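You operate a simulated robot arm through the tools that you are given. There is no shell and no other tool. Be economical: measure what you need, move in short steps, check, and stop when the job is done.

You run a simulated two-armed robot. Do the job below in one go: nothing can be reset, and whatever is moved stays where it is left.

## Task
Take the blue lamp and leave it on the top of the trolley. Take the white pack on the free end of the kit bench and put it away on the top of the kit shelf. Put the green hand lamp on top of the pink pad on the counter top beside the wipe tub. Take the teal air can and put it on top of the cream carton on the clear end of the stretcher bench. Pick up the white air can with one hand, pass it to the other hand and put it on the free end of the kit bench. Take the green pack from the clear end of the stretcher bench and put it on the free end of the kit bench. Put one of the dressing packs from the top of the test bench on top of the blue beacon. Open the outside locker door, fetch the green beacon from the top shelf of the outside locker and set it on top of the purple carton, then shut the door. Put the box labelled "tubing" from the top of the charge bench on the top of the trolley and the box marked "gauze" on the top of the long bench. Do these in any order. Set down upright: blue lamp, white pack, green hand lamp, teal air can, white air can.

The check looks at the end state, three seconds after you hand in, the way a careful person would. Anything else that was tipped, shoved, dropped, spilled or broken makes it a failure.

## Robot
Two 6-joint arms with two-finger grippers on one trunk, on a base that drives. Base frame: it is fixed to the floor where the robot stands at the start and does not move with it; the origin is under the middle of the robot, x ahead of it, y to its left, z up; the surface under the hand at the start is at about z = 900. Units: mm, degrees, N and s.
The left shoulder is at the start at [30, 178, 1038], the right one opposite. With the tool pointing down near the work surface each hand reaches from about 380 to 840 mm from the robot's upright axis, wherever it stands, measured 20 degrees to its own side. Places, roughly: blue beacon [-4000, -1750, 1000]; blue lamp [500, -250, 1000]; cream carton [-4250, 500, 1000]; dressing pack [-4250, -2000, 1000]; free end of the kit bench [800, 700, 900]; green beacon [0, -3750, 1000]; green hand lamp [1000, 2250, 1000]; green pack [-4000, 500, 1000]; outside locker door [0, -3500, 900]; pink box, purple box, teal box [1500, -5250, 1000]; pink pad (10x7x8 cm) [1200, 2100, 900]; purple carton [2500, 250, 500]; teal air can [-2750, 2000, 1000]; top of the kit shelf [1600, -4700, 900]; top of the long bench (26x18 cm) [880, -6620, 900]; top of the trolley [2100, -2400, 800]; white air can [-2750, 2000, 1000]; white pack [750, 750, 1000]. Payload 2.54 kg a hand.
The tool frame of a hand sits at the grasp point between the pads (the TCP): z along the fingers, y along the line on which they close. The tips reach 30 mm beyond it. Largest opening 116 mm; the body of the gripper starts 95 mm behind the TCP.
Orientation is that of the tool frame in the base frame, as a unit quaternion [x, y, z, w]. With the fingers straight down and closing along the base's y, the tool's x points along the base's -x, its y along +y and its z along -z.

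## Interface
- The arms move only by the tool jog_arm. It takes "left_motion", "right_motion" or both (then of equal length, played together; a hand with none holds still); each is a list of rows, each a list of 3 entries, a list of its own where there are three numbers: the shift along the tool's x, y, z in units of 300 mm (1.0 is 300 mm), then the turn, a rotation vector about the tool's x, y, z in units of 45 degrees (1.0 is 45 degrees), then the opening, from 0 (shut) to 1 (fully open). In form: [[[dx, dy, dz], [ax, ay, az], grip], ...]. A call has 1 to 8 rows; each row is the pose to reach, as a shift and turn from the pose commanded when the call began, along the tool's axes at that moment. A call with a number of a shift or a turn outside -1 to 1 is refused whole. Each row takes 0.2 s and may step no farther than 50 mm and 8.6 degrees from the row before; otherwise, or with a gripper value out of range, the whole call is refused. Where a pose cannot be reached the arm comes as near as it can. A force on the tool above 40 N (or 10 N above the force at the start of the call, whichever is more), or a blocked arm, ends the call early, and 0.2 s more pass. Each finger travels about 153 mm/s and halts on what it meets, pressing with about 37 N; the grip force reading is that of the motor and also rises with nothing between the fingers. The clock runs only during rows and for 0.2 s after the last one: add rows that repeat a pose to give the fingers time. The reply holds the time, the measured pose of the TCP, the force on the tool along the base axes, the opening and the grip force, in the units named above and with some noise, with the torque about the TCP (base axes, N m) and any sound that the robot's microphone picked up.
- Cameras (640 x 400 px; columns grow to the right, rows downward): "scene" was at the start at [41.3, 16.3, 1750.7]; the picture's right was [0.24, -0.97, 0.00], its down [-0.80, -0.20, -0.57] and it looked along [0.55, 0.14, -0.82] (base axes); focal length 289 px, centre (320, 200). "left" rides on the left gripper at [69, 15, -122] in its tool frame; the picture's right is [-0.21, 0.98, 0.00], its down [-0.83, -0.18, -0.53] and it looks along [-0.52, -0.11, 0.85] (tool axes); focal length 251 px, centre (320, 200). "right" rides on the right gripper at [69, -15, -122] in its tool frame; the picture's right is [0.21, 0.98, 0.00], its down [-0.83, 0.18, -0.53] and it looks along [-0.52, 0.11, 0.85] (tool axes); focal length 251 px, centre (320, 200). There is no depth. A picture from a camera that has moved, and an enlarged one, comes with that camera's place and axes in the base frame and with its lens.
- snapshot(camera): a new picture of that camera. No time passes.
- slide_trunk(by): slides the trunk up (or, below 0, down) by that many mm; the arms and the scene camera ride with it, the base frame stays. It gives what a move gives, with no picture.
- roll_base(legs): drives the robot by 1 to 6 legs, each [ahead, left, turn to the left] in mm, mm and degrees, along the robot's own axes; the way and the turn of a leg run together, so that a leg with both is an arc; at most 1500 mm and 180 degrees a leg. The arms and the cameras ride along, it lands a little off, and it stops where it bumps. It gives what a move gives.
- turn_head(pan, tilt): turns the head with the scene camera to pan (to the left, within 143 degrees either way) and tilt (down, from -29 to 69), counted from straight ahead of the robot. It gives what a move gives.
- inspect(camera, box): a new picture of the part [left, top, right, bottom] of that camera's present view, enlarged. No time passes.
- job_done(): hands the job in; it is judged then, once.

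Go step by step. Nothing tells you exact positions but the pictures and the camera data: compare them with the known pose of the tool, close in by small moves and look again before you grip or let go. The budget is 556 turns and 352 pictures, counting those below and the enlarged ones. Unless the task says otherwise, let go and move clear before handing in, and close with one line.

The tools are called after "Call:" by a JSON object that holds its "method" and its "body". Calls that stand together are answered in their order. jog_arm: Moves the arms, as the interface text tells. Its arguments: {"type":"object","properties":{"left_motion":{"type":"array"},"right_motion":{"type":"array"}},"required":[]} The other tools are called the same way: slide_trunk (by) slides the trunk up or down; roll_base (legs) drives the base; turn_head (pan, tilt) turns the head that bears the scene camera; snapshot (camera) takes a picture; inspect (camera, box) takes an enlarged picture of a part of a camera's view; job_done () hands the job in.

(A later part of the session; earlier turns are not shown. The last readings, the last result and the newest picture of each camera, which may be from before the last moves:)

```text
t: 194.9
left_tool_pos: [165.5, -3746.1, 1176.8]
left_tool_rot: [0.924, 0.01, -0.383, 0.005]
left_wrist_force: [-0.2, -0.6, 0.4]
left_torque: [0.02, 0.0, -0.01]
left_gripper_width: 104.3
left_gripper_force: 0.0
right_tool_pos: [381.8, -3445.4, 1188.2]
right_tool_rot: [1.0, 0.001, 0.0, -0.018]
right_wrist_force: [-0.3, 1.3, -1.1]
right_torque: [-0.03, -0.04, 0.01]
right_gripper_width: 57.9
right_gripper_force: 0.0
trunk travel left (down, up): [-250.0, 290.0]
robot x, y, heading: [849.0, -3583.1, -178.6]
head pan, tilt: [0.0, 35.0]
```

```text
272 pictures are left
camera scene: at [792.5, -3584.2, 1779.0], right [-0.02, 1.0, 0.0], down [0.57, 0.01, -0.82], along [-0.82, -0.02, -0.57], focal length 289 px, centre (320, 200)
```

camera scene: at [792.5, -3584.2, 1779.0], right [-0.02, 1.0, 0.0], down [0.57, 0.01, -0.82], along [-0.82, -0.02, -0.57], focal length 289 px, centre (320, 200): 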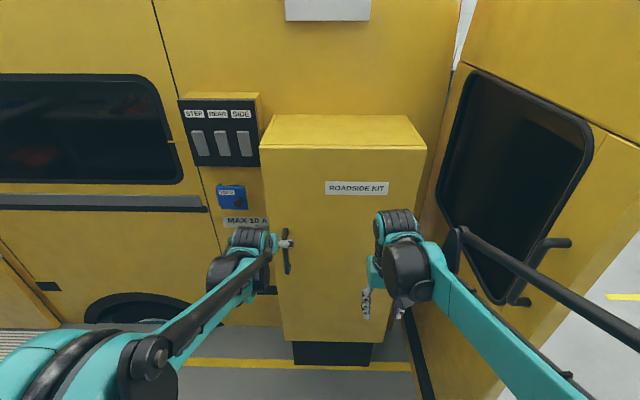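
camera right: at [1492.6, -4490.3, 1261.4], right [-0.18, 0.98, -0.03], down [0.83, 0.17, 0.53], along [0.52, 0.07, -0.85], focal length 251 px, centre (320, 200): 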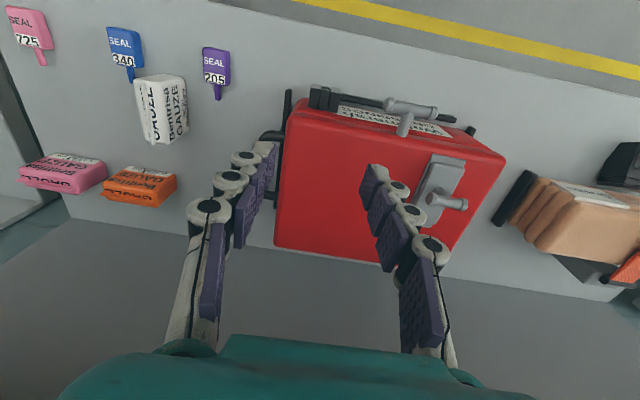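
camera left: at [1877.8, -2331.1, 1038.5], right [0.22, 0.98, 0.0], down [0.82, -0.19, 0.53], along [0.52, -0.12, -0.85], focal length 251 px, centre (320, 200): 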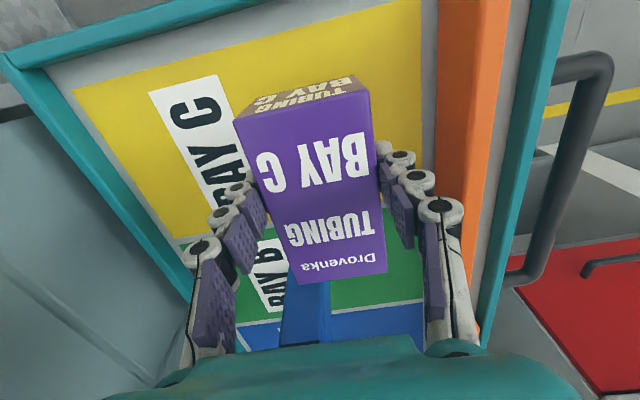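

Good. Continue pitching to horizontal and lowering to the handle's height.

Call:
{"method": "jog_arm", "body": {"left_motion": [[[0.05, 0, 0.05], [0, -0.125, 0], 0.9], [[0.1, 0, 0.1], [0, -0.25, 0], 0.9], [[0.15, 0, 0.15], [0, -0.375, 0], 0.9], [[0.2, 0, 0.2], [0, -0.5, 0], 0.9], [[0.25, 0, 0.25], [0, -0.625, 0], 0.9], [[0.3, 0, 0.3], [0, -0.75, 0], 0.9], [[0.35, 0, 0.35], [0, -0.875, 0], 0.9], [[0.37, 0, 0.37], [0, -1, 0], 0.9]]}}

Call:
{"method": "snapshot", "body": {"camera": "left"}}

Call:
{"method": "inspect", "body": {"camera": "scene", "box": [200, 150, 360, 310]}}

```text
t: 196.7
left_tool_pos: [98.8, -3741.4, 1061.0]
left_tool_rot: [0.708, 0.013, -0.706, 0.001]
left_wrist_force: [0.1, 0.3, -0.3]
left_torque: [-0.09, -0.03, -0.01]
left_gripper_width: 104.4
left_gripper_force: 0.2
left hand out of reach, approached as far as the arm can: row 6, 7, 8
right_tool_pos: [382.2, -3446.6, 1187.3]
right_tool_rot: [1.0, 0.001, 0.001, -0.015]
right_wrist_force: [0.4, -0.2, 0.2]
right_torque: [0.02, -0.04, -0.02]
right_gripper_width: 58.0
right_gripper_force: 0.0
trunk travel left (down, up): [-250.0, 290.0]
robot x, y, heading: [849.6, -3581.8, -178.8]
head pan, tilt: [0.0, 35.0]
```

```text
271 pictures are left
camera left: at [220.1, -3753.3, 991.6], right [0.02, -0.98, 0.2], down [0.53, 0.18, 0.83], along [-0.85, 0.09, 0.52], focal length 251 px, centre (320, 200)
```

left: 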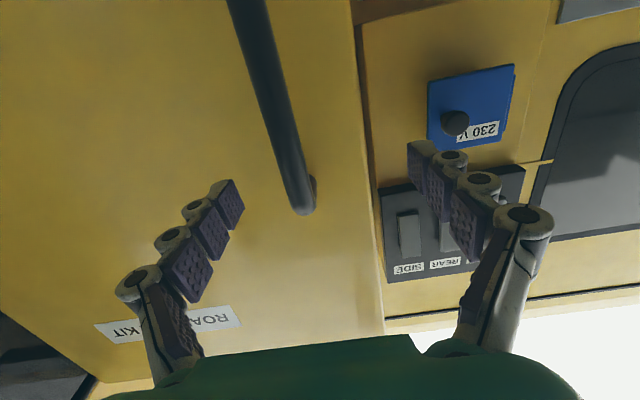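

```text
2.50 times, centred on (280, 230) of scene
camera zoom: at [792.5, -3583.9, 1779.0], right [-0.02, 1.0, 0.0], down [0.57, 0.01, -0.82], along [-0.82, -0.02, -0.57], focal length 723 px, centre (420, 125)
```

zoom: 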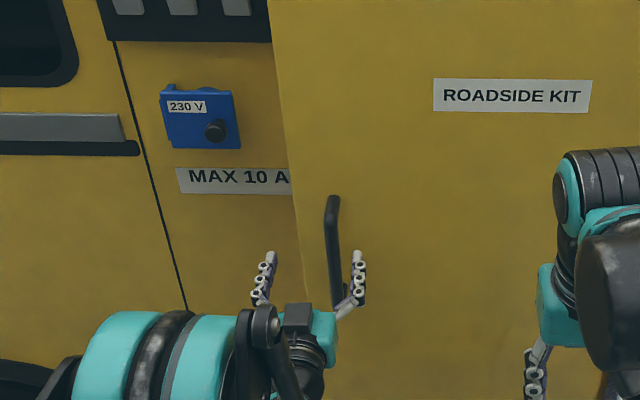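

Arm is at full stretch; retract it a bit, then drive the base 150 mm closer.

Call:
{"method": "jog_arm", "body": {"left_motion": [[[0.03, -0.02, -0.15], [0, 0, 0], 0.9], [[0.06, -0.04, -0.3], [0, 0, 0], 0.9], [[0.08, -0.053, -0.42], [0, 0, 0], 0.9]]}}

```text
t: 197.5
left_tool_pos: [139.5, -3714.8, 1113.1]
left_tool_rot: [-0.707, -0.007, 0.707, -0.008]
left_wrist_force: [0.5, 0.1, -0.8]
left_torque: [0.03, -0.02, 0.03]
left_gripper_width: 104.7
left_gripper_force: 0.1
left hand out of reach, approached as far as the arm can: row 1, 2, 3
right_tool_pos: [384.5, -3444.7, 1188.7]
right_tool_rot: [1.0, 0.001, -0.001, -0.015]
right_wrist_force: [0.9, -0.3, -0.4]
right_torque: [-0.01, 0.02, -0.02]
right_gripper_width: 57.7
right_gripper_force: 0.1
trunk travel left (down, up): [-250.0, 290.0]
robot x, y, heading: [853.6, -3583.4, -178.8]
head pan, tilt: [0.0, 35.0]
```

Call:
{"method": "slide_trunk", "body": {"by": -130}}

Call:
{"method": "jog_arm", "body": {"left_motion": [[[-0.05, 0, -0.05], [0, 0, 0], 0.9], [[-0.1, 0, -0.12], [0, 0, 0], 0.9], [[-0.15, 0, -0.2], [0, 0, 0], 0.9]]}}

```text
t: 199.1
left_tool_pos: [137.4, -3716.0, 981.7]
left_tool_rot: [0.708, 0.007, -0.707, 0.008]
left_wrist_force: [0.2, -0.4, 0.8]
left_torque: [-0.03, -0.02, -0.01]
left_gripper_width: 104.3
left_gripper_force: 0.0
right_tool_pos: [383.6, -3446.1, 1057.7]
right_tool_rot: [1.0, 0.0, 0.0, -0.017]
right_wrist_force: [0.5, 0.3, -0.6]
right_torque: [0.0, 0.0, 0.0]
right_gripper_width: 58.3
right_gripper_force: 0.1
trunk travel left (down, up): [-120.0, 420.0]
robot x, y, heading: [852.3, -3582.5, -178.9]
head pan, tilt: [0.0, 35.0]
```

```text
t: 199.9
left_tool_pos: [192.4, -3713.6, 1034.3]
left_tool_rot: [0.708, 0.007, -0.706, 0.007]
left_wrist_force: [-0.2, 0.7, 0.1]
left_torque: [-0.04, 0.0, -0.02]
left_gripper_width: 104.6
left_gripper_force: 0.2
left hand out of reach, approached as far as the arm can: row 2, 3
right_tool_pos: [383.4, -3448.3, 1057.8]
right_tool_rot: [1.0, 0.001, 0.0, -0.017]
right_wrist_force: [-0.2, -1.1, 0.0]
right_torque: [0.0, 0.01, 0.02]
right_gripper_width: 57.7
right_gripper_force: 0.0
trunk travel left (down, up): [-120.0, 420.0]
robot x, y, heading: [852.2, -3581.3, -178.8]
head pan, tilt: [0.0, 35.0]
```

Call:
{"method": "slide_trunk", "body": {"by": -100}}

Call:
{"method": "jog_arm", "body": {"left_motion": [[[-0.08, 0.03, -0.1], [0, 0, 0], 0.9], [[-0.16, 0.05, -0.2], [0, 0, 0], 0.9], [[-0.24, 0.05, -0.3], [0, 0, 0], 0.9]]}}

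```text
t: 201.2
left_tool_pos: [190.5, -3715.3, 932.1]
left_tool_rot: [0.708, 0.007, -0.706, 0.007]
left_wrist_force: [-0.3, -0.1, 0.1]
left_torque: [0.01, -0.02, -0.02]
left_gripper_width: 104.1
left_gripper_force: 0.0
right_tool_pos: [382.0, -3446.4, 958.8]
right_tool_rot: [1.0, 0.002, 0.001, -0.017]
right_wrist_force: [0.2, 0.7, 0.4]
right_torque: [-0.02, 0.04, 0.01]
right_gripper_width: 58.2
right_gripper_force: 0.1
trunk travel left (down, up): [-20.0, 520.0]
robot x, y, heading: [849.0, -3578.8, -178.7]
head pan, tilt: [0.0, 35.0]
```

```text
t: 202.0
left_tool_pos: [283.3, -3729.4, 1005.3]
left_tool_rot: [0.707, 0.007, -0.707, 0.007]
left_wrist_force: [-0.7, -0.1, -0.1]
left_torque: [0.01, 0.02, -0.02]
left_gripper_width: 104.7
left_gripper_force: 0.2
right_tool_pos: [384.4, -3446.3, 959.3]
right_tool_rot: [1.0, 0.001, 0.0, -0.016]
right_wrist_force: [0.6, -0.6, -0.9]
right_torque: [0.0, 0.01, -0.04]
right_gripper_width: 57.9
right_gripper_force: 0.0
trunk travel left (down, up): [-20.0, 520.0]
robot x, y, heading: [853.1, -3583.3, -178.7]
head pan, tilt: [0.0, 35.0]
```

Lowering the trunk made the horizontal pose workable. Tuck the right arm aside out of the door's swing.

Call:
{"method": "jog_arm", "body": {"right_motion": [[[0.11, -0.09, 0], [0, 0, 0], 0.5], [[0.22, -0.18, 0], [0, 0, 0], 0.5], [[0.33, -0.27, 0], [0, 0, 0], 0.5], [[0.44, -0.36, 0], [0, 0, 0], 0.5], [[0.55, -0.45, 0], [0, 0, 0], 0.5], [[0.66, -0.54, 0], [0, 0, 0], 0.5], [[0.77, -0.63, 0], [0, 0, 0], 0.5], [[0.88, -0.72, 0], [0, 0, 0], 0.5]]}}

```text
t: 203.8
left_tool_pos: [281.2, -3731.0, 1004.7]
left_tool_rot: [0.708, 0.007, -0.706, 0.007]
left_wrist_force: [0.4, -0.3, 0.3]
left_torque: [0.0, -0.03, 0.01]
left_gripper_width: 104.2
left_gripper_force: 0.0
right_tool_pos: [645.9, -3227.2, 964.6]
right_tool_rot: [1.0, 0.002, 0.0, -0.016]
right_wrist_force: [-0.5, 0.1, -1.1]
right_torque: [0.02, 0.01, -0.05]
right_gripper_width: 58.4
right_gripper_force: 0.2
trunk travel left (down, up): [-20.0, 520.0]
robot x, y, heading: [849.3, -3583.1, -178.9]
head pan, tilt: [0.0, 35.0]
```

Call:
{"method": "roll_base", "body": {"legs": [[120, 0, -0.8]]}}

Call:
{"method": "snapshot", "body": {"camera": "left"}}

Call:
{"method": "snapshot", "body": {"camera": "scene"}}

```text
t: 205.1
left_tool_pos: [158.4, -3723.5, 1004.0]
left_tool_rot: [0.709, 0.002, -0.705, 0.002]
left_wrist_force: [0.0, 0.1, 0.1]
left_torque: [-0.02, 0.0, 0.02]
left_gripper_width: 104.4
left_gripper_force: 0.0
right_tool_pos: [528.7, -3226.4, 965.4]
right_tool_rot: [1.0, -0.006, 0.002, -0.016]
right_wrist_force: [-0.6, -1.1, 0.5]
right_torque: [-0.01, -0.05, 0.04]
right_gripper_width: 58.2
right_gripper_force: 0.0
trunk travel left (down, up): [-20.0, 520.0]
robot x, y, heading: [728.0, -3584.4, -179.8]
head pan, tilt: [0.0, 35.0]
```

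```text
269 pictures are left
camera left: at [279.4, -3737.8, 935.4], right [0.01, -0.98, 0.22], down [0.53, 0.19, 0.83], along [-0.85, 0.11, 0.52], focal length 251 px, centre (320, 200)
```

left: 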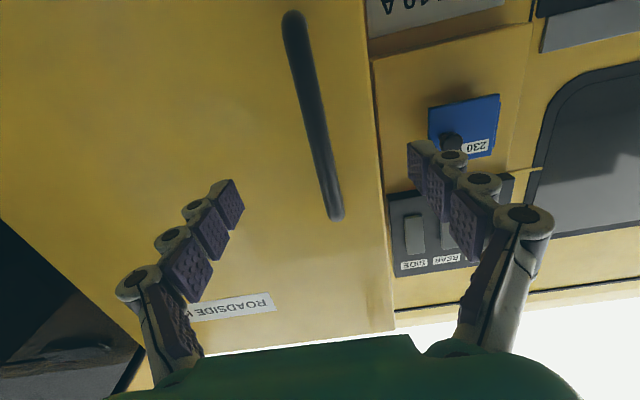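

```text
268 pictures are left
camera scene: at [672.0, -3584.9, 1549.0], right [-0.01, 1.0, 0.0], down [0.57, 0.0, -0.82], along [-0.82, -0.01, -0.57], focal length 289 px, centre (320, 200)
```

scene: 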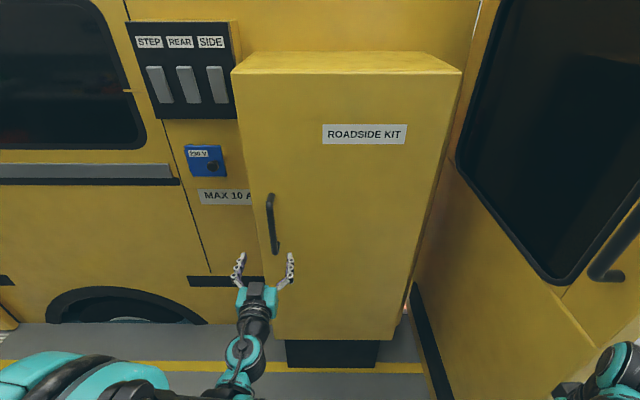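

Aligned with the handle bar (y≈−3723). Advance slowly and grip.

Call:
{"method": "jog_arm", "body": {"left_motion": [[[0, 0, 0.12], [0, 0, 0], 0.9], [[0, 0, 0.24], [0, 0, 0], 0.9], [[0, 0, 0.33], [0, 0, 0], 0.9], [[0, 0, 0.38], [0, 0, 0], 0.9], [[0, 0, 0.41], [0, 0, 0], 0.9]]}}

Call:
{"method": "snapshot", "body": {"camera": "left"}}

Call:
{"method": "inspect", "body": {"camera": "scene", "box": [200, 160, 340, 300]}}

```text
t: 206.3
left_tool_pos: [35.2, -3724.1, 1004.0]
left_tool_rot: [0.708, 0.002, -0.706, 0.002]
left_wrist_force: [0.1, 0.0, 0.7]
left_torque: [-0.01, 0.0, -0.02]
left_gripper_width: 104.5
left_gripper_force: 0.0
right_tool_pos: [529.6, -3226.1, 966.0]
right_tool_rot: [1.0, -0.006, 0.001, -0.016]
right_wrist_force: [-0.2, 0.4, -0.1]
right_torque: [0.01, 0.01, -0.02]
right_gripper_width: 58.1
right_gripper_force: 0.0
trunk travel left (down, up): [-20.0, 520.0]
robot x, y, heading: [730.0, -3585.0, -179.7]
head pan, tilt: [0.0, 35.0]
```

```text
267 pictures are left
camera left: at [156.9, -3738.9, 936.2], right [0.01, -0.98, 0.22], down [0.53, 0.19, 0.83], along [-0.85, 0.11, 0.52], focal length 251 px, centre (320, 200)
```

left: 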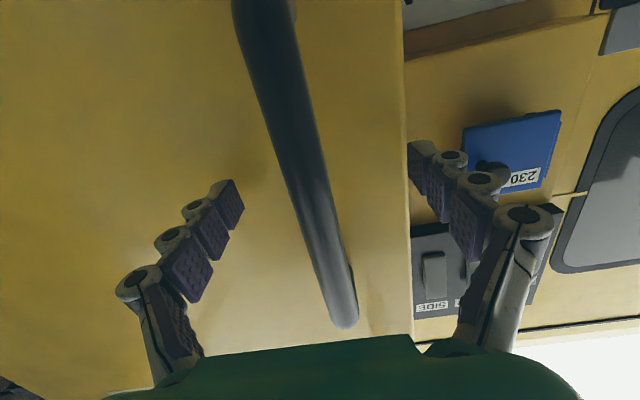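

```text
2.86 times, centred on (270, 230) of scene
camera zoom: at [673.5, -3584.9, 1549.1], right [-0.01, 1.0, 0.0], down [0.57, 0.0, -0.82], along [-0.82, -0.01, -0.57], focal length 826 px, centre (463, 114)
```

zoom: 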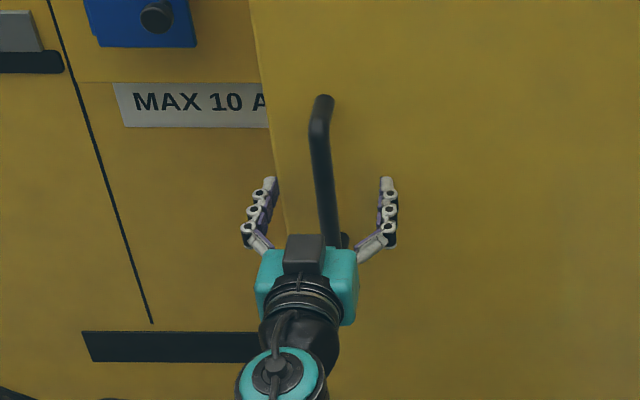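

Call:
{"method": "jog_arm", "body": {"left_motion": [[[0, 0, 0], [0, 0, 0], 0.6], [[0, 0, 0], [0, 0, 0], 0.3], [[0, 0, 0], [0, 0, 0], 0.05], [[0, 0, 0], [0, 0, 0], 0.05]]}}

```text
t: 207.3
left_tool_pos: [37.8, -3721.9, 1007.4]
left_tool_rot: [0.707, 0.002, -0.707, 0.002]
left_wrist_force: [14.9, 14.1, 8.3]
left_torque: [0.18, 0.39, 0.19]
left_gripper_width: 18.9
left_gripper_force: 41.6
right_tool_pos: [533.0, -3224.4, 966.0]
right_tool_rot: [1.0, -0.006, -0.001, -0.015]
right_wrist_force: [1.0, 1.3, 0.9]
right_torque: [-0.01, -0.02, 0.0]
right_gripper_width: 57.8
right_gripper_force: 0.2
trunk travel left (down, up): [-20.0, 520.0]
robot x, y, heading: [732.7, -3585.6, -179.7]
head pan, tilt: [0.0, 35.0]
```

Bar gripped. Start pulling the door a few degrees along its arc.

Call:
{"method": "jog_arm", "body": {"left_motion": [[[0, -0.011, -0.077], [-0.05, 0, 0], 0.05], [[0, -0.027, -0.153], [-0.09, 0, 0], 0.05]]}}

Call:
{"method": "snapshot", "body": {"camera": "scene"}}

```text
t: 207.9
left_tool_pos: [83.7, -3716.9, 1004.9]
left_tool_rot: [0.707, 0.027, -0.706, 0.028]
left_wrist_force: [-0.5, 4.0, 24.3]
left_torque: [0.15, -0.27, 0.06]
left_gripper_width: 17.9
left_gripper_force: 41.1
right_tool_pos: [531.4, -3225.5, 965.7]
right_tool_rot: [1.0, -0.006, 0.0, -0.014]
right_wrist_force: [0.3, -0.4, 0.0]
right_torque: [-0.02, 0.0, 0.02]
right_gripper_width: 57.8
right_gripper_force: 0.1
trunk travel left (down, up): [-20.0, 520.0]
robot x, y, heading: [730.5, -3585.3, -179.8]
head pan, tilt: [0.0, 35.0]
```

```text
265 pictures are left
camera scene: at [676.1, -3583.9, 1549.3], right [-0.01, 1.0, 0.0], down [0.57, 0.0, -0.82], along [-0.82, -0.01, -0.57], focal length 289 px, centre (320, 200)
```

scene: 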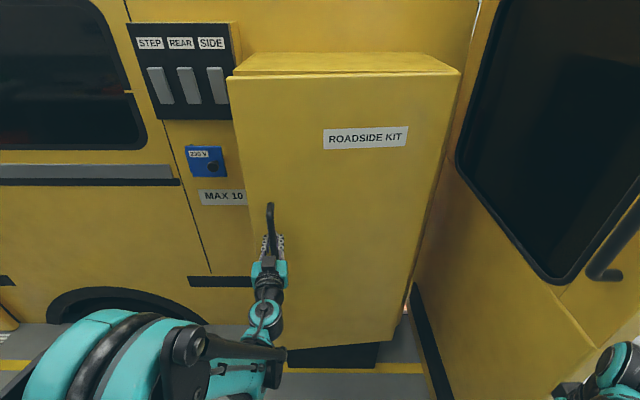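

Call:
{"method": "jog_arm", "body": {"left_motion": [[[-0.01, -0.032, -0.152], [-0.093, 0, 0], 0.05], [[-0.01, -0.079, -0.3], [-0.187, 0, 0], 0.05], [[-0.01, -0.142, -0.442], [-0.28, 0, 0], 0.05], [[-0.01, -0.219, -0.577], [-0.373, 0, 0], 0.05]]}}

Call:
{"method": "snapshot", "body": {"camera": "scene"}}

```text
t: 208.9
left_tool_pos: [252.2, -3640.7, 1009.8]
left_tool_rot: [0.696, 0.132, -0.694, 0.131]
left_wrist_force: [12.6, -15.1, -17.6]
left_torque: [0.1, -0.11, -0.37]
left_gripper_width: 17.9
left_gripper_force: 41.0
right_tool_pos: [529.8, -3228.4, 965.4]
right_tool_rot: [1.0, -0.006, 0.0, -0.017]
right_wrist_force: [0.4, 0.0, -0.5]
right_torque: [-0.05, 0.05, 0.0]
right_gripper_width: 58.2
right_gripper_force: 0.0
trunk travel left (down, up): [-20.0, 520.0]
robot x, y, heading: [730.6, -3583.6, -179.6]
head pan, tilt: [0.0, 35.0]
```

```text
264 pictures are left
camera scene: at [674.9, -3586.8, 1549.1], right [-0.01, 1.0, 0.0], down [0.57, 0.0, -0.82], along [-0.82, 0.0, -0.57], focal length 289 px, centre (320, 200)
```

scene: 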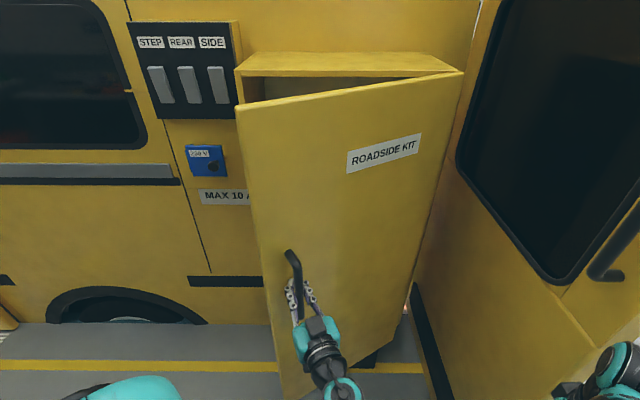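

The door is at ~30°. Continue opening by moving the base back and right with the grip kept.

Call:
{"method": "roll_base", "body": {"legs": [[-50, -42, 0], [-56, -71, 0]]}}

Call:
{"method": "snapshot", "body": {"camera": "scene"}}

```text
t: 210.6
left_tool_pos: [356.2, -3523.6, 1011.4]
left_tool_rot: [0.695, 0.129, -0.695, 0.13]
left_wrist_force: [9.0, -5.8, 4.3]
left_torque: [0.31, -0.56, 0.0]
left_gripper_width: 17.5
left_gripper_force: 40.6
right_tool_pos: [636.5, -3110.6, 966.1]
right_tool_rot: [1.0, -0.007, 0.0, -0.016]
right_wrist_force: [0.7, 0.1, 0.2]
right_torque: [-0.03, 0.03, 0.01]
right_gripper_width: 57.9
right_gripper_force: 0.1
trunk travel left (down, up): [-20.0, 520.0]
robot x, y, heading: [835.8, -3467.8, -179.6]
head pan, tilt: [0.0, 35.0]
```

```text
263 pictures are left
camera scene: at [780.9, -3469.5, 1549.3], right [0.0, 1.0, 0.0], down [0.57, 0.0, -0.82], along [-0.82, 0.0, -0.57], focal length 289 px, centre (320, 200)
```

scene: 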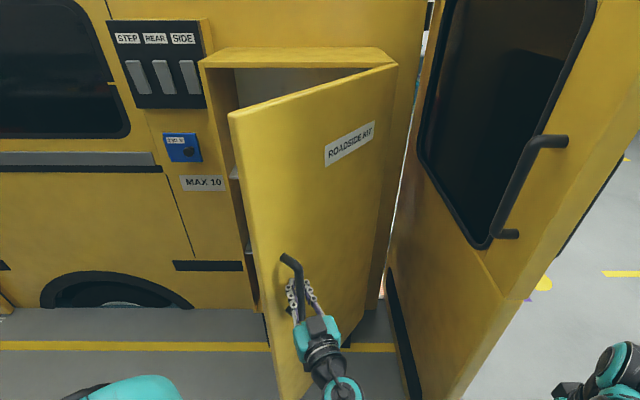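

Call:
{"method": "roll_base", "body": {"legs": [[-42, -83, 0], [-25, -97, 0]]}}

Call:
{"method": "snapshot", "body": {"camera": "scene"}}

```text
t: 212.6
left_tool_pos: [415.8, -3337.1, 1008.4]
left_tool_rot: [0.697, 0.128, -0.694, 0.129]
left_wrist_force: [-9.8, 2.2, -5.5]
left_torque: [-0.02, -0.04, -0.1]
left_gripper_width: 16.6
left_gripper_force: 40.2
right_tool_pos: [698.5, -2928.3, 965.3]
right_tool_rot: [1.0, -0.007, 0.001, -0.016]
right_wrist_force: [-0.2, -0.7, 0.3]
right_torque: [0.03, 0.0, 0.01]
right_gripper_width: 57.8
right_gripper_force: 0.0
trunk travel left (down, up): [-20.0, 520.0]
robot x, y, heading: [903.2, -3285.6, -179.7]
head pan, tilt: [0.0, 35.0]
stopped in leg 2: the force on the tool passed its limit at 44 N (the readings are from after the stop); the commanded pose is now the measured one
```

```text
262 pictures are left
camera scene: at [841.1, -3287.0, 1548.9], right [-0.01, 1.0, 0.0], down [0.57, 0.0, -0.82], along [-0.82, 0.0, -0.57], focal length 289 px, centre (320, 200)
```

scene: 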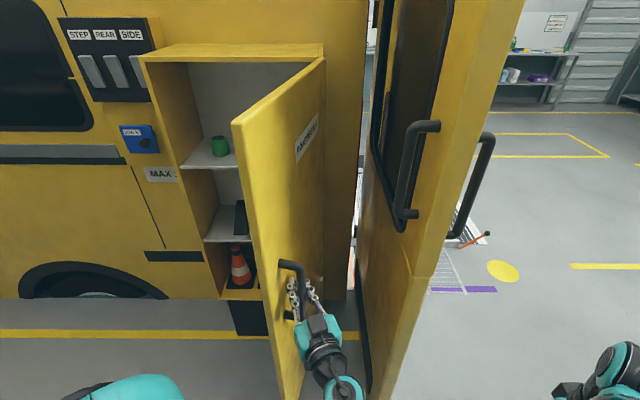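

Door is open ~75° and the green beacon is visible on the top shelf. Release the handle and withdraw.

Call:
{"method": "jog_arm", "body": {"left_motion": [[[0, 0, 0], [0, 0, 0], 0.3], [[0, 0, 0], [0, 0, 0], 0.6], [[0, 0, 0], [0, 0, 0], 0.6], [[0, 0, -0.13], [0, 0, 0], 0.6], [[0, 0, -0.26], [0, 0, 0], 0.6]]}}

Call:
{"method": "snapshot", "body": {"camera": "scene"}}

```text
t: 213.8
left_tool_pos: [492.0, -3309.2, 1010.4]
left_tool_rot: [0.696, 0.127, -0.695, 0.129]
left_wrist_force: [-0.8, -0.8, 0.3]
left_torque: [-0.04, 0.01, 0.01]
left_gripper_width: 69.6
left_gripper_force: 0.0
right_tool_pos: [700.5, -2928.5, 965.0]
right_tool_rot: [1.0, -0.007, 0.0, -0.016]
right_wrist_force: [0.7, -0.2, 0.0]
right_torque: [0.02, 0.02, 0.03]
right_gripper_width: 58.0
right_gripper_force: 0.0
trunk travel left (down, up): [-20.0, 520.0]
robot x, y, heading: [899.9, -3286.0, -179.8]
head pan, tilt: [0.0, 35.0]
```

```text
261 pictures are left
camera scene: at [843.9, -3286.7, 1549.1], right [-0.01, 1.0, 0.0], down [0.57, 0.0, -0.82], along [-0.82, 0.0, -0.57], focal length 289 px, centre (320, 200)
```

scene: 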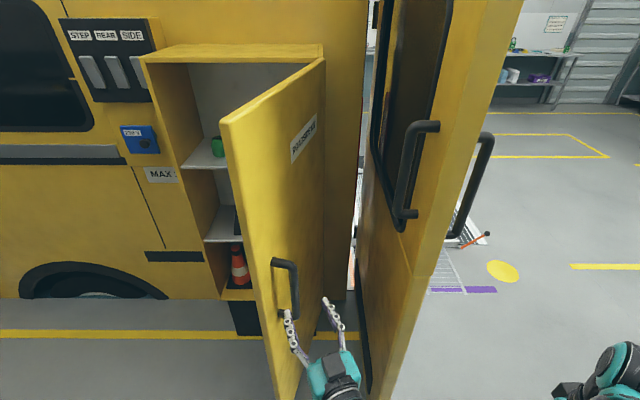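

Call:
{"method": "roll_base", "body": {"legs": [[-90, 0, 0]]}}

Call:
{"method": "snapshot", "body": {"camera": "scene"}}

```text
t: 214.9
left_tool_pos: [583.4, -3308.5, 1011.1]
left_tool_rot: [-0.695, -0.128, 0.696, -0.13]
left_wrist_force: [0.1, 0.4, 0.0]
left_torque: [0.02, -0.02, -0.03]
left_gripper_width: 69.7
left_gripper_force: 0.1
right_tool_pos: [792.4, -2927.8, 966.5]
right_tool_rot: [1.0, -0.007, 0.0, -0.015]
right_wrist_force: [0.9, -0.4, 0.0]
right_torque: [0.0, 0.05, 0.01]
right_gripper_width: 58.0
right_gripper_force: 0.1
trunk travel left (down, up): [-20.0, 520.0]
robot x, y, heading: [992.3, -3286.1, -179.8]
head pan, tilt: [0.0, 35.0]
```

```text
260 pictures are left
camera scene: at [936.1, -3286.3, 1549.2], right [0.0, 1.0, 0.0], down [0.57, 0.0, -0.82], along [-0.82, 0.0, -0.57], focal length 289 px, centre (320, 200)
```

scene: 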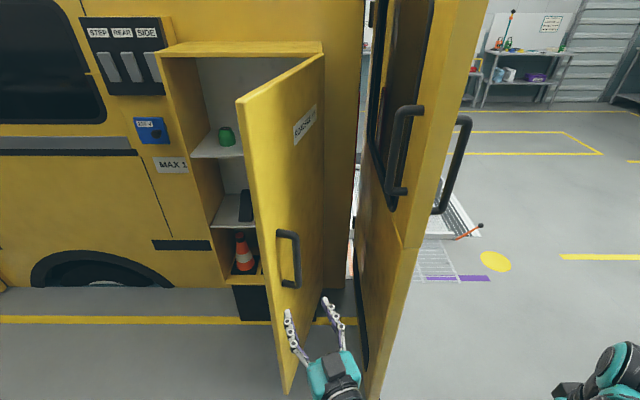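

Call:
{"method": "roll_base", "body": {"legs": [[0, 250, 0]]}}

Call:
{"method": "jog_arm", "body": {"left_motion": [[[0, 0.1, 0], [0.1, 0, 0], 0.8], [[0, 0.2, 0], [0.2, 0, 0], 0.8], [[0, 0.3, 0], [0.3, 0, 0], 0.8], [[0, 0.4, 0], [0.46, 0, 0], 0.8]]}}

Call:
{"method": "snapshot", "body": {"camera": "scene"}}

Call:
{"method": "snapshot", "body": {"camera": "left"}}

```text
t: 216.7
left_tool_pos: [583.0, -3557.0, 1009.4]
left_tool_rot: [0.696, 0.128, -0.694, 0.129]
left_wrist_force: [-0.4, -0.3, -1.0]
left_torque: [0.0, -0.05, -0.01]
left_gripper_width: 69.5
left_gripper_force: 0.1
right_tool_pos: [793.7, -3174.5, 965.4]
right_tool_rot: [1.0, -0.007, 0.001, -0.017]
right_wrist_force: [0.5, -0.9, 0.4]
right_torque: [0.02, 0.02, -0.01]
right_gripper_width: 58.0
right_gripper_force: 0.1
trunk travel left (down, up): [-20.0, 520.0]
robot x, y, heading: [989.4, -3533.1, -179.4]
head pan, tilt: [0.0, 35.0]
```

```text
t: 217.9
left_tool_pos: [581.8, -3646.6, 1057.7]
left_tool_rot: [0.707, 0.002, -0.707, 0.002]
left_wrist_force: [-1.1, 0.9, 0.7]
left_torque: [-0.01, 0.0, 0.0]
left_gripper_width: 92.6
left_gripper_force: 0.0
right_tool_pos: [789.7, -3174.8, 966.0]
right_tool_rot: [1.0, -0.007, 0.002, -0.016]
right_wrist_force: [-1.2, -0.1, -0.2]
right_torque: [-0.02, -0.07, 0.0]
right_gripper_width: 58.1
right_gripper_force: 0.1
trunk travel left (down, up): [-20.0, 520.0]
robot x, y, heading: [994.7, -3531.5, -179.3]
head pan, tilt: [0.0, 35.0]
stopped in row 4 (left hand): the arm was blocked; the commanded pose is now the measured one
```

```text
259 pictures are left
camera scene: at [934.4, -3533.5, 1549.0], right [-0.01, 1.0, 0.0], down [0.57, 0.0, -0.82], along [-0.82, -0.01, -0.57], focal length 289 px, centre (320, 200)
```

scene: 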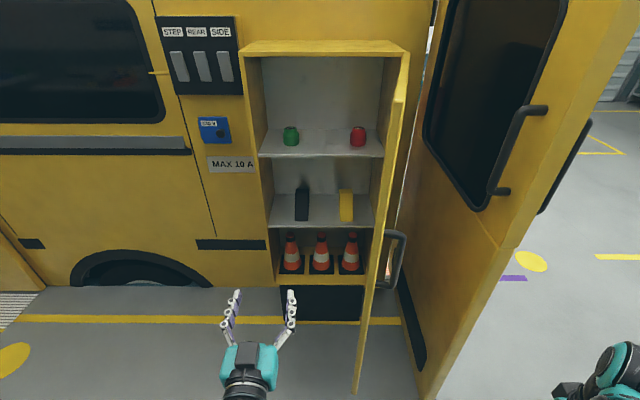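

```text
258 pictures are left
camera left: at [702.4, -3661.8, 989.1], right [0.01, -0.98, 0.22], down [0.53, 0.19, 0.83], along [-0.85, 0.11, 0.52], focal length 251 px, centre (320, 200)
```

left: 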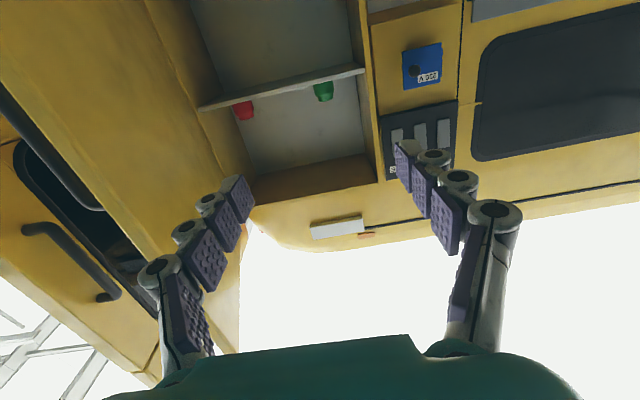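

The locker interior is visible: green beacon at about (−125,−3655,1113) on the top shelf. Drive a bit closer and extend the left arm.

Call:
{"method": "roll_base", "body": {"legs": [[150, 0, -0.6]]}}

Call:
{"method": "jog_arm", "body": {"left_motion": [[[-0.04, 0.0, 0.15], [0, 0, 0], 0.95], [[-0.08, 0.0, 0.3], [0, 0, 0], 0.95], [[-0.12, 0.0, 0.45], [0, 0, 0], 0.95], [[-0.16, 0.0, 0.6], [0, 0, 0], 0.95], [[-0.2, 0.0, 0.75], [0, 0, 0], 0.95], [[-0.22, 0.0, 0.9], [0, 0, 0], 0.95]]}}

Call:
{"method": "snapshot", "body": {"camera": "scene"}}

Call:
{"method": "snapshot", "body": {"camera": "left"}}

```text
t: 219.3
left_tool_pos: [429.1, -3642.8, 1058.8]
left_tool_rot: [0.708, -0.002, -0.706, -0.001]
left_wrist_force: [0.1, 0.2, -0.5]
left_torque: [0.03, 0.03, 0.01]
left_gripper_width: 92.9
left_gripper_force: 0.1
right_tool_pos: [644.3, -3173.3, 965.8]
right_tool_rot: [1.0, -0.012, 0.001, -0.015]
right_wrist_force: [-1.3, 0.0, -0.2]
right_torque: [0.0, -0.03, -0.03]
right_gripper_width: 58.1
right_gripper_force: 0.0
trunk travel left (down, up): [-20.0, 520.0]
robot x, y, heading: [839.4, -3532.0, 179.9]
head pan, tilt: [0.0, 35.0]
```

```text
t: 220.7
left_tool_pos: [159.5, -3640.2, 1122.8]
left_tool_rot: [0.707, -0.003, -0.707, -0.003]
left_wrist_force: [0.5, 0.5, -0.3]
left_torque: [-0.02, -0.03, 0.0]
left_gripper_width: 109.9
left_gripper_force: 0.0
right_tool_pos: [645.6, -3173.7, 965.8]
right_tool_rot: [1.0, -0.011, 0.001, -0.016]
right_wrist_force: [-0.6, -0.5, -0.6]
right_torque: [-0.03, -0.05, -0.02]
right_gripper_width: 58.3
right_gripper_force: 0.1
trunk travel left (down, up): [-20.0, 520.0]
robot x, y, heading: [839.3, -3535.7, 179.8]
head pan, tilt: [0.0, 35.0]
```

```text
257 pictures are left
camera scene: at [784.2, -3533.3, 1549.0], right [0.0, 1.0, 0.0], down [0.57, 0.0, -0.82], along [-0.82, 0.0, -0.57], focal length 289 px, centre (320, 200)
```

scene: 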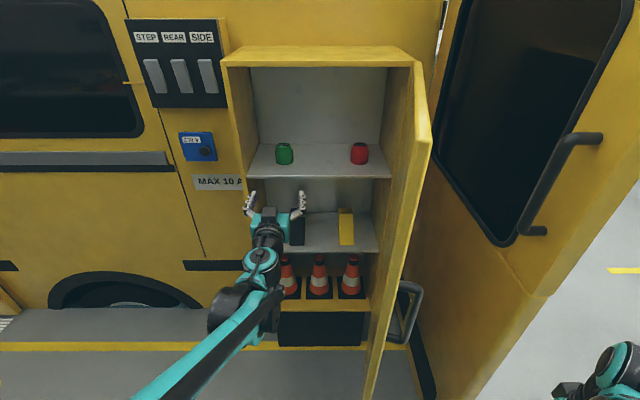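

```text
256 pictures are left
camera left: at [280.0, -3656.0, 1054.4], right [-0.01, -0.98, 0.22], down [0.53, 0.18, 0.83], along [-0.85, 0.12, 0.52], focal length 251 px, centre (320, 200)
```

left: 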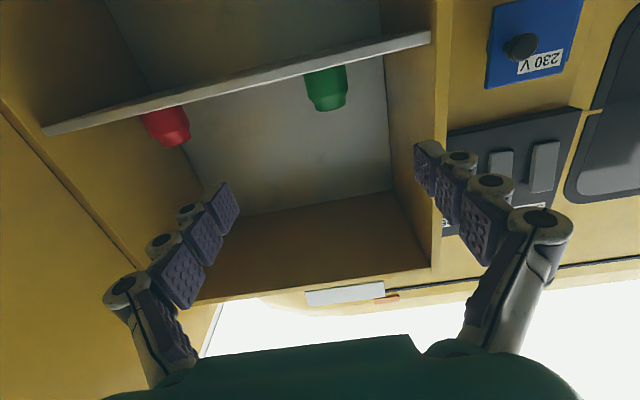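

Call:
{"method": "jog_arm", "body": {"left_motion": [[[0, 0.047, 0.1], [0, 0, 0], 0.95], [[0, 0.047, 0.25], [0, 0, 0], 0.95], [[0, 0.047, 0.4], [0, 0, 0], 0.95], [[0, 0.047, 0.55], [0, 0, 0], 0.95]]}}

Call:
{"method": "snapshot", "body": {"camera": "left"}}

Call:
{"method": "inspect", "body": {"camera": "scene", "box": [200, 90, 360, 230]}}

```text
t: 221.7
left_tool_pos: [-9.1, -3656.0, 1123.5]
left_tool_rot: [0.708, -0.003, -0.706, -0.002]
left_wrist_force: [-1.0, 0.6, 0.5]
left_torque: [0.04, 0.04, 0.04]
left_gripper_width: 109.8
left_gripper_force: 0.0
right_tool_pos: [644.1, -3173.9, 965.4]
right_tool_rot: [1.0, -0.011, 0.001, -0.016]
right_wrist_force: [0.2, 0.0, 0.0]
right_torque: [-0.03, -0.02, -0.01]
right_gripper_width: 58.2
right_gripper_force: 0.0
trunk travel left (down, up): [-20.0, 520.0]
robot x, y, heading: [843.7, -3534.6, 180.2]
head pan, tilt: [0.0, 35.0]
```

```text
255 pictures are left
camera left: at [112.9, -3672.0, 1054.3], right [-0.01, -0.98, 0.22], down [0.53, 0.18, 0.83], along [-0.85, 0.12, 0.52], focal length 251 px, centre (320, 200)
```

left: 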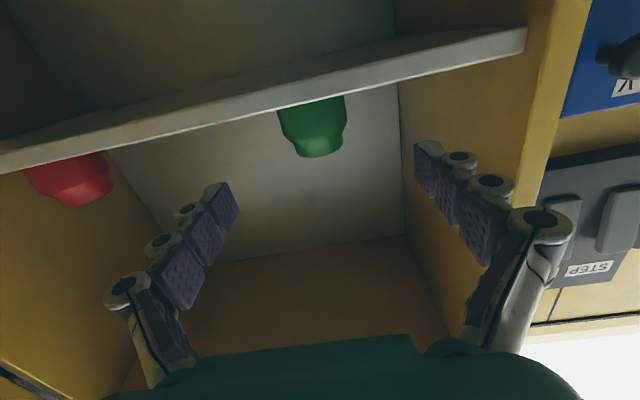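

```text
2.86 times, centred on (280, 160) of scene
camera zoom: at [784.0, -3533.4, 1549.0], right [0.0, 1.0, 0.0], down [0.57, 0.0, -0.82], along [-0.82, 0.0, -0.57], focal length 826 px, centre (434, 314)
```

zoom: 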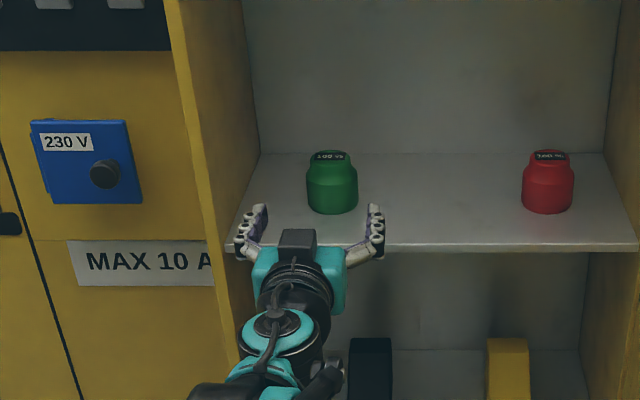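

Call:
{"method": "jog_arm", "body": {"left_motion": [[[0.04, 0, 0.1], [0, 0, 0], 0.95], [[0.04, 0, 0.2], [0, 0, 0], 0.95], [[0.04, 0, 0.3], [0, 0, 0], 0.95], [[0.04, 0, 0.33], [0, 0, 0], 0.95]]}}

Call:
{"method": "snapshot", "body": {"camera": "left"}}

Call:
{"method": "inspect", "body": {"camera": "scene", "box": [200, 90, 360, 230]}}

```text
t: 222.7
left_tool_pos: [-104.1, -3655.8, 1110.5]
left_tool_rot: [0.708, -0.002, -0.706, -0.002]
left_wrist_force: [0.0, 0.1, 0.1]
left_torque: [0.01, -0.02, -0.01]
left_gripper_width: 109.9
left_gripper_force: 0.2
right_tool_pos: [644.6, -3173.1, 965.6]
right_tool_rot: [1.0, -0.011, 0.001, -0.016]
right_wrist_force: [0.9, 0.1, 0.2]
right_torque: [-0.01, 0.01, 0.01]
right_gripper_width: 58.0
right_gripper_force: 0.0
trunk travel left (down, up): [-20.0, 520.0]
robot x, y, heading: [841.7, -3531.4, 179.9]
head pan, tilt: [0.0, 35.0]
```

```text
253 pictures are left
camera left: at [16.6, -3670.7, 1042.3], right [-0.01, -0.98, 0.22], down [0.53, 0.18, 0.83], along [-0.85, 0.12, 0.52], focal length 251 px, centre (320, 200)
```

left: 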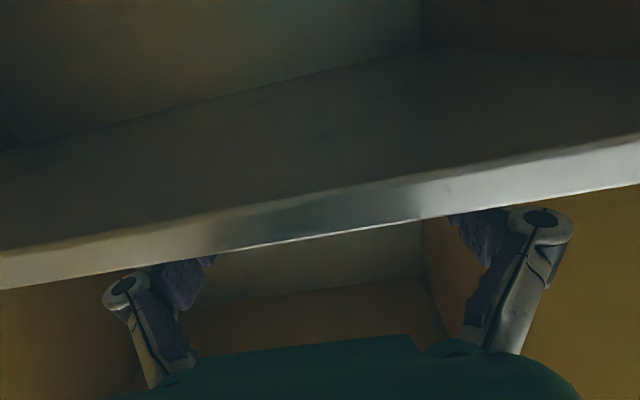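

```text
2.86 times, centred on (280, 160) of scene
camera zoom: at [785.3, -3533.3, 1549.1], right [0.0, 1.0, 0.0], down [0.57, 0.0, -0.82], along [-0.82, 0.0, -0.57], focal length 826 px, centre (434, 314)
```

zoom: 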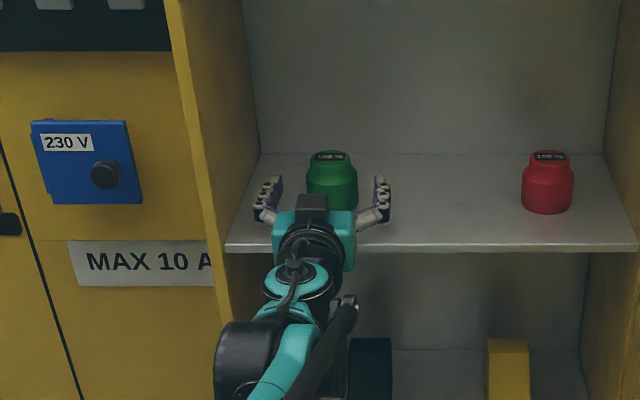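

Fingers straddle the beacon. Close.

Call:
{"method": "jog_arm", "body": {"left_motion": [[[0, 0, 0.02], [0, 0, 0], 0.7], [[0, 0, 0.02], [0, 0, 0], 0.5], [[0, 0, 0.02], [0, 0, 0], 0.35], [[0, 0, 0.02], [0, 0, 0], 0.3], [[0, 0, 0.02], [0, 0, 0], 0.3]]}}

Call:
{"method": "inspect", "body": {"camera": "scene", "box": [200, 90, 360, 230]}}

```text
t: 223.9
left_tool_pos: [-110.5, -3654.7, 1111.0]
left_tool_rot: [0.707, -0.003, -0.707, -0.002]
left_wrist_force: [0.4, 0.4, -0.3]
left_torque: [0.03, -0.01, 0.01]
left_gripper_width: 59.6
left_gripper_force: 37.2
right_tool_pos: [645.9, -3173.4, 966.3]
right_tool_rot: [1.0, -0.011, 0.001, -0.016]
right_wrist_force: [0.3, 0.5, -0.4]
right_torque: [0.0, 0.02, 0.02]
right_gripper_width: 57.9
right_gripper_force: 0.0
trunk travel left (down, up): [-20.0, 520.0]
robot x, y, heading: [845.3, -3532.7, 179.8]
head pan, tilt: [0.0, 35.0]
```

```text
2.86 times, centred on (280, 160) of scene
camera zoom: at [785.0, -3533.4, 1549.1], right [0.0, 1.0, 0.0], down [0.57, 0.0, -0.82], along [-0.82, 0.0, -0.57], focal length 826 px, centre (434, 314)
```

zoom: 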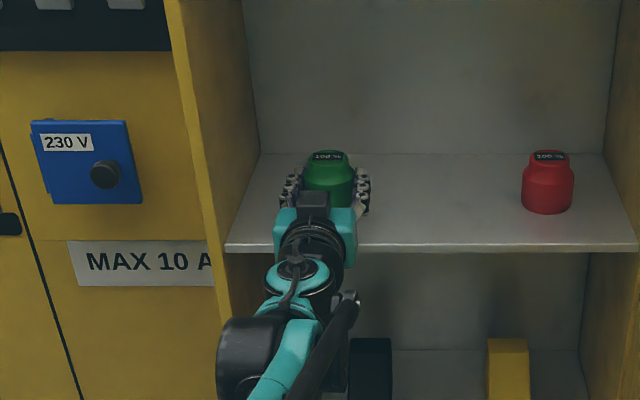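

Beacon gripped. Lift slightly and withdraw straight out.

Call:
{"method": "jog_arm", "body": {"left_motion": [[[-0.08, 0, 0], [0, 0, 0], 0.3], [[-0.13, 0, 0], [0, 0, 0], 0.3], [[-0.13, 0, -0.15], [0, 0, 0], 0.3], [[-0.13, 0, -0.3], [0, 0, 0], 0.3], [[-0.13, 0, -0.45], [0, 0, 0], 0.3], [[-0.13, 0, -0.6], [0, 0, 0], 0.3], [[-0.13, 0, -0.75], [0, 0, 0], 0.3], [[-0.13, 0, -0.9], [0, 0, 0], 0.3]]}}

Call:
{"method": "snapshot", "body": {"camera": "scene"}}

```text
t: 225.7
left_tool_pos: [160.6, -3655.4, 1149.5]
left_tool_rot: [0.707, -0.003, -0.707, -0.001]
left_wrist_force: [0.8, -0.5, -1.6]
left_torque: [-0.02, -0.07, 0.0]
left_gripper_width: 59.6
left_gripper_force: 37.0
right_tool_pos: [647.5, -3172.7, 965.0]
right_tool_rot: [1.0, -0.011, 0.0, -0.016]
right_wrist_force: [0.0, -0.2, -0.2]
right_torque: [0.01, 0.04, 0.03]
right_gripper_width: 58.0
right_gripper_force: 0.1
trunk travel left (down, up): [-20.0, 520.0]
robot x, y, heading: [846.6, -3530.6, 179.8]
head pan, tilt: [0.0, 35.0]
```

```text
250 pictures are left
camera scene: at [786.6, -3533.4, 1549.2], right [0.0, 1.0, 0.0], down [0.57, 0.0, -0.82], along [-0.82, 0.0, -0.57], focal length 289 px, centre (320, 200)
```

scene: 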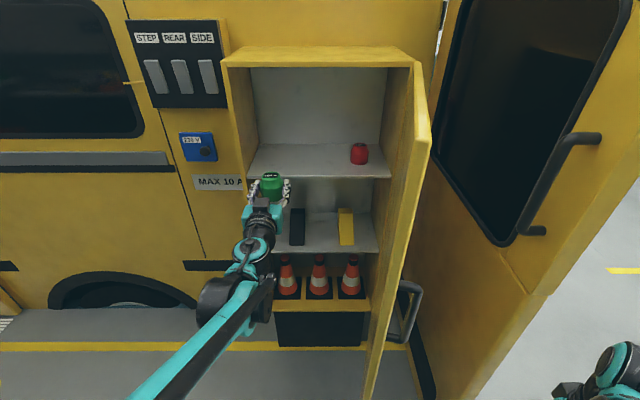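

Retract the left hand (with beacon) out of the door's sweep, then use the right fist to push the door shut.

Call:
{"method": "jog_arm", "body": {"left_motion": [[[0, 0, -0.15], [0, 0, 0], 0.3], [[0, 0, -0.3], [0, 0, 0], 0.3], [[0, 0, -0.45], [0, 0, 0], 0.3], [[0, 0, -0.6], [0, 0, 0], 0.3], [[0, 0, -0.75], [0, 0, 0], 0.3], [[0, 0, -0.88], [0, 0, 0], 0.3]]}}

Call:
{"method": "jog_arm", "body": {"right_motion": [[[0, 0, -0.1], [0, 0, 0], 0], [[0, 0, -0.2], [0, 0, 0], 0], [[0, 0, -0.25], [0, 0, 0], 0]]}}

Call:
{"method": "turn_head", "body": {"pan": -25, "tilt": 35}}

Call:
{"method": "snapshot", "body": {"camera": "scene"}}

```text
t: 227.1
left_tool_pos: [424.5, -3658.1, 1151.7]
left_tool_rot: [-0.707, 0.002, 0.708, 0.002]
left_wrist_force: [0.0, -0.8, -1.5]
left_torque: [-0.01, -0.04, 0.01]
left_gripper_width: 59.7
left_gripper_force: 36.7
right_tool_pos: [646.4, -3173.3, 966.0]
right_tool_rot: [1.0, -0.011, 0.0, -0.016]
right_wrist_force: [0.1, -1.4, -0.1]
right_torque: [0.0, -0.02, -0.02]
right_gripper_width: 58.2
right_gripper_force: 0.1
trunk travel left (down, up): [-20.0, 520.0]
robot x, y, heading: [841.1, -3533.0, 179.7]
head pan, tilt: [0.0, 35.0]
```

```text
t: 227.9
left_tool_pos: [422.4, -3656.6, 1151.7]
left_tool_rot: [0.708, -0.002, -0.706, -0.001]
left_wrist_force: [1.0, -0.6, -2.5]
left_torque: [-0.03, 0.0, -0.01]
left_gripper_width: 60.0
left_gripper_force: 37.2
right_tool_pos: [646.3, -3175.3, 1040.8]
right_tool_rot: [1.0, -0.011, 0.001, -0.018]
right_wrist_force: [0.3, 0.3, 0.4]
right_torque: [0.0, -0.01, 0.01]
right_gripper_width: 0.0
right_gripper_force: 28.0
trunk travel left (down, up): [-20.0, 520.0]
robot x, y, heading: [843.9, -3534.9, 179.8]
head pan, tilt: [0.0, 35.0]
```

```text
t: 228.8
left_tool_pos: [421.9, -3656.5, 1151.6]
left_tool_rot: [0.708, -0.002, -0.706, -0.001]
left_wrist_force: [-1.0, 0.2, -1.1]
left_torque: [-0.01, -0.02, -0.01]
left_gripper_width: 59.9
left_gripper_force: 36.9
right_tool_pos: [646.8, -3176.6, 1040.0]
right_tool_rot: [1.0, -0.012, 0.001, -0.017]
right_wrist_force: [-0.5, 0.5, -1.0]
right_torque: [0.01, 0.02, -0.01]
right_gripper_width: 0.1
right_gripper_force: 28.5
trunk travel left (down, up): [-20.0, 520.0]
robot x, y, heading: [841.0, -3533.6, 179.8]
head pan, tilt: [-25.0, 35.0]
```

```text
249 pictures are left
camera scene: at [793.7, -3496.3, 1549.1], right [0.43, 0.9, 0.0], down [0.52, -0.24, -0.82], along [-0.74, 0.35, -0.57], focal length 289 px, centre (320, 200)
```

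scene: 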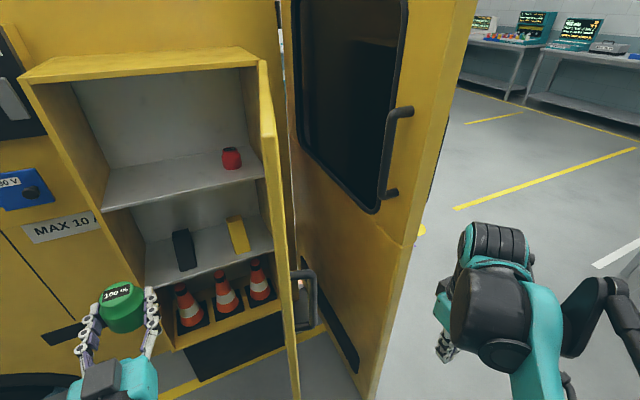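

Call:
{"method": "jog_arm", "body": {"right_motion": [[[-0.14, 0, 0], [0, 0, 0], 0], [[-0.28, 0, 0], [0, 0, 0], 0], [[-0.42, 0, 0], [0, 0, 0], 0], [[-0.56, 0, 0], [0, 0, 0], 0], [[-0.7, 0, 0], [0, 0, 0], 0], [[-0.84, 0, 0], [0, 0, 0], 0], [[-0.97, 0, 0], [0, 0, 0], 0]]}}

Call:
{"method": "jog_arm", "body": {"right_motion": [[[-0.12, 0.08, 0], [0, 0, 0], 0], [[-0.2, 0.2, 0], [0, 0, 0], 0], [[-0.22, 0.33, 0], [0, 0, 0], 0]]}}

Call:
{"method": "snapshot", "body": {"camera": "scene"}}

```text
t: 230.4
left_tool_pos: [421.1, -3657.3, 1151.5]
left_tool_rot: [0.708, -0.003, -0.706, -0.002]
left_wrist_force: [-0.7, 0.3, -1.2]
left_torque: [0.04, -0.03, 0.0]
left_gripper_width: 59.8
left_gripper_force: 37.0
right_tool_pos: [353.8, -3169.1, 1041.0]
right_tool_rot: [1.0, -0.012, 0.0, -0.016]
right_wrist_force: [-0.2, 0.6, 0.1]
right_torque: [0.02, -0.03, -0.02]
right_gripper_width: 0.0
right_gripper_force: 28.6
trunk travel left (down, up): [-20.0, 520.0]
robot x, y, heading: [842.9, -3534.5, 179.8]
head pan, tilt: [-25.0, 35.0]
```

```text
t: 231.2
left_tool_pos: [422.2, -3656.7, 1151.6]
left_tool_rot: [0.708, -0.002, -0.707, -0.001]
left_wrist_force: [0.3, -0.2, -2.2]
left_torque: [0.01, -0.01, 0.02]
left_gripper_width: 59.6
left_gripper_force: 37.2
right_tool_pos: [288.6, -3266.7, 1037.0]
right_tool_rot: [1.0, -0.012, 0.001, -0.017]
right_wrist_force: [-0.9, 0.0, 0.9]
right_torque: [0.01, 0.02, 0.01]
right_gripper_width: 0.0
right_gripper_force: 28.4
trunk travel left (down, up): [-20.0, 520.0]
robot x, y, heading: [842.4, -3531.6, 179.4]
head pan, tilt: [-25.0, 35.0]
```

```text
248 pictures are left
camera scene: at [793.6, -3497.0, 1549.1], right [0.43, 0.9, 0.0], down [0.52, -0.24, -0.82], along [-0.74, 0.35, -0.57], focal length 289 px, centre (320, 200)
```

scene: 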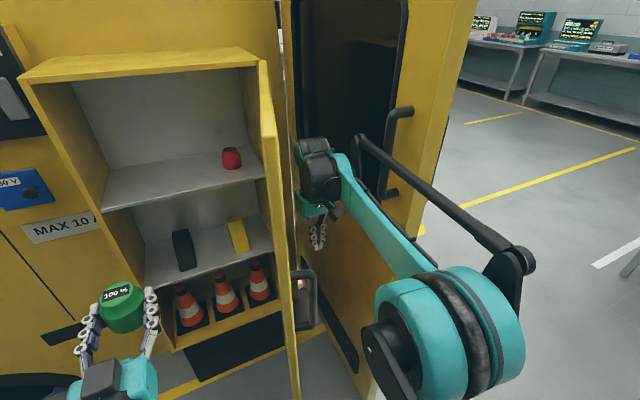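

Sweep the right fist along the door's closing arc.

Call:
{"method": "jog_arm", "body": {"right_motion": [[[-0.01, 0.14, 0], [0, 0, 0], 0], [[-0.05, 0.28, 0], [0, 0, 0], 0], [[-0.09, 0.41, 0], [0, 0, 0], 0], [[-0.157, 0.54, 0], [0, 0, 0], 0], [[-0.227, 0.65, 0], [0, 0, 0], 0], [[-0.32, 0.75, 0], [0, 0, 0], 0], [[-0.417, 0.83, 0], [0, 0, 0], 0], [[-0.537, 0.9, 0], [0, 0, 0], 0]]}}

Call:
{"method": "snapshot", "body": {"camera": "scene"}}

```text
t: 233.0
left_tool_pos: [422.9, -3656.6, 1151.4]
left_tool_rot: [-0.707, 0.001, 0.707, 0.002]
left_wrist_force: [0.3, 0.1, -1.9]
left_torque: [-0.01, -0.02, 0.02]
left_gripper_width: 60.1
left_gripper_force: 37.2
right_tool_pos: [129.8, -3525.3, 1028.6]
right_tool_rot: [1.0, -0.012, 0.001, -0.016]
right_wrist_force: [0.4, 1.0, -0.1]
right_torque: [-0.02, 0.0, 0.0]
right_gripper_width: 0.0
right_gripper_force: 28.5
right hand out of reach, approached as far as the arm can: row 8
trunk travel left (down, up): [-20.0, 520.0]
robot x, y, heading: [844.2, -3533.3, 179.5]
head pan, tilt: [-25.0, 35.0]
```

```text
247 pictures are left
camera scene: at [793.5, -3496.3, 1549.1], right [0.43, 0.9, 0.0], down [0.52, -0.24, -0.82], along [-0.74, 0.35, -0.57], focal length 289 px, centre (320, 200)
```

scene: 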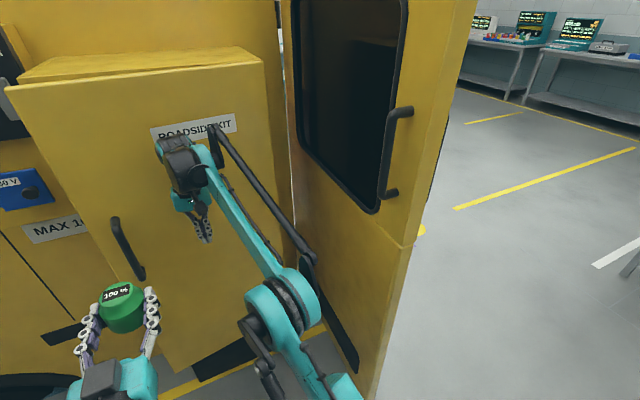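

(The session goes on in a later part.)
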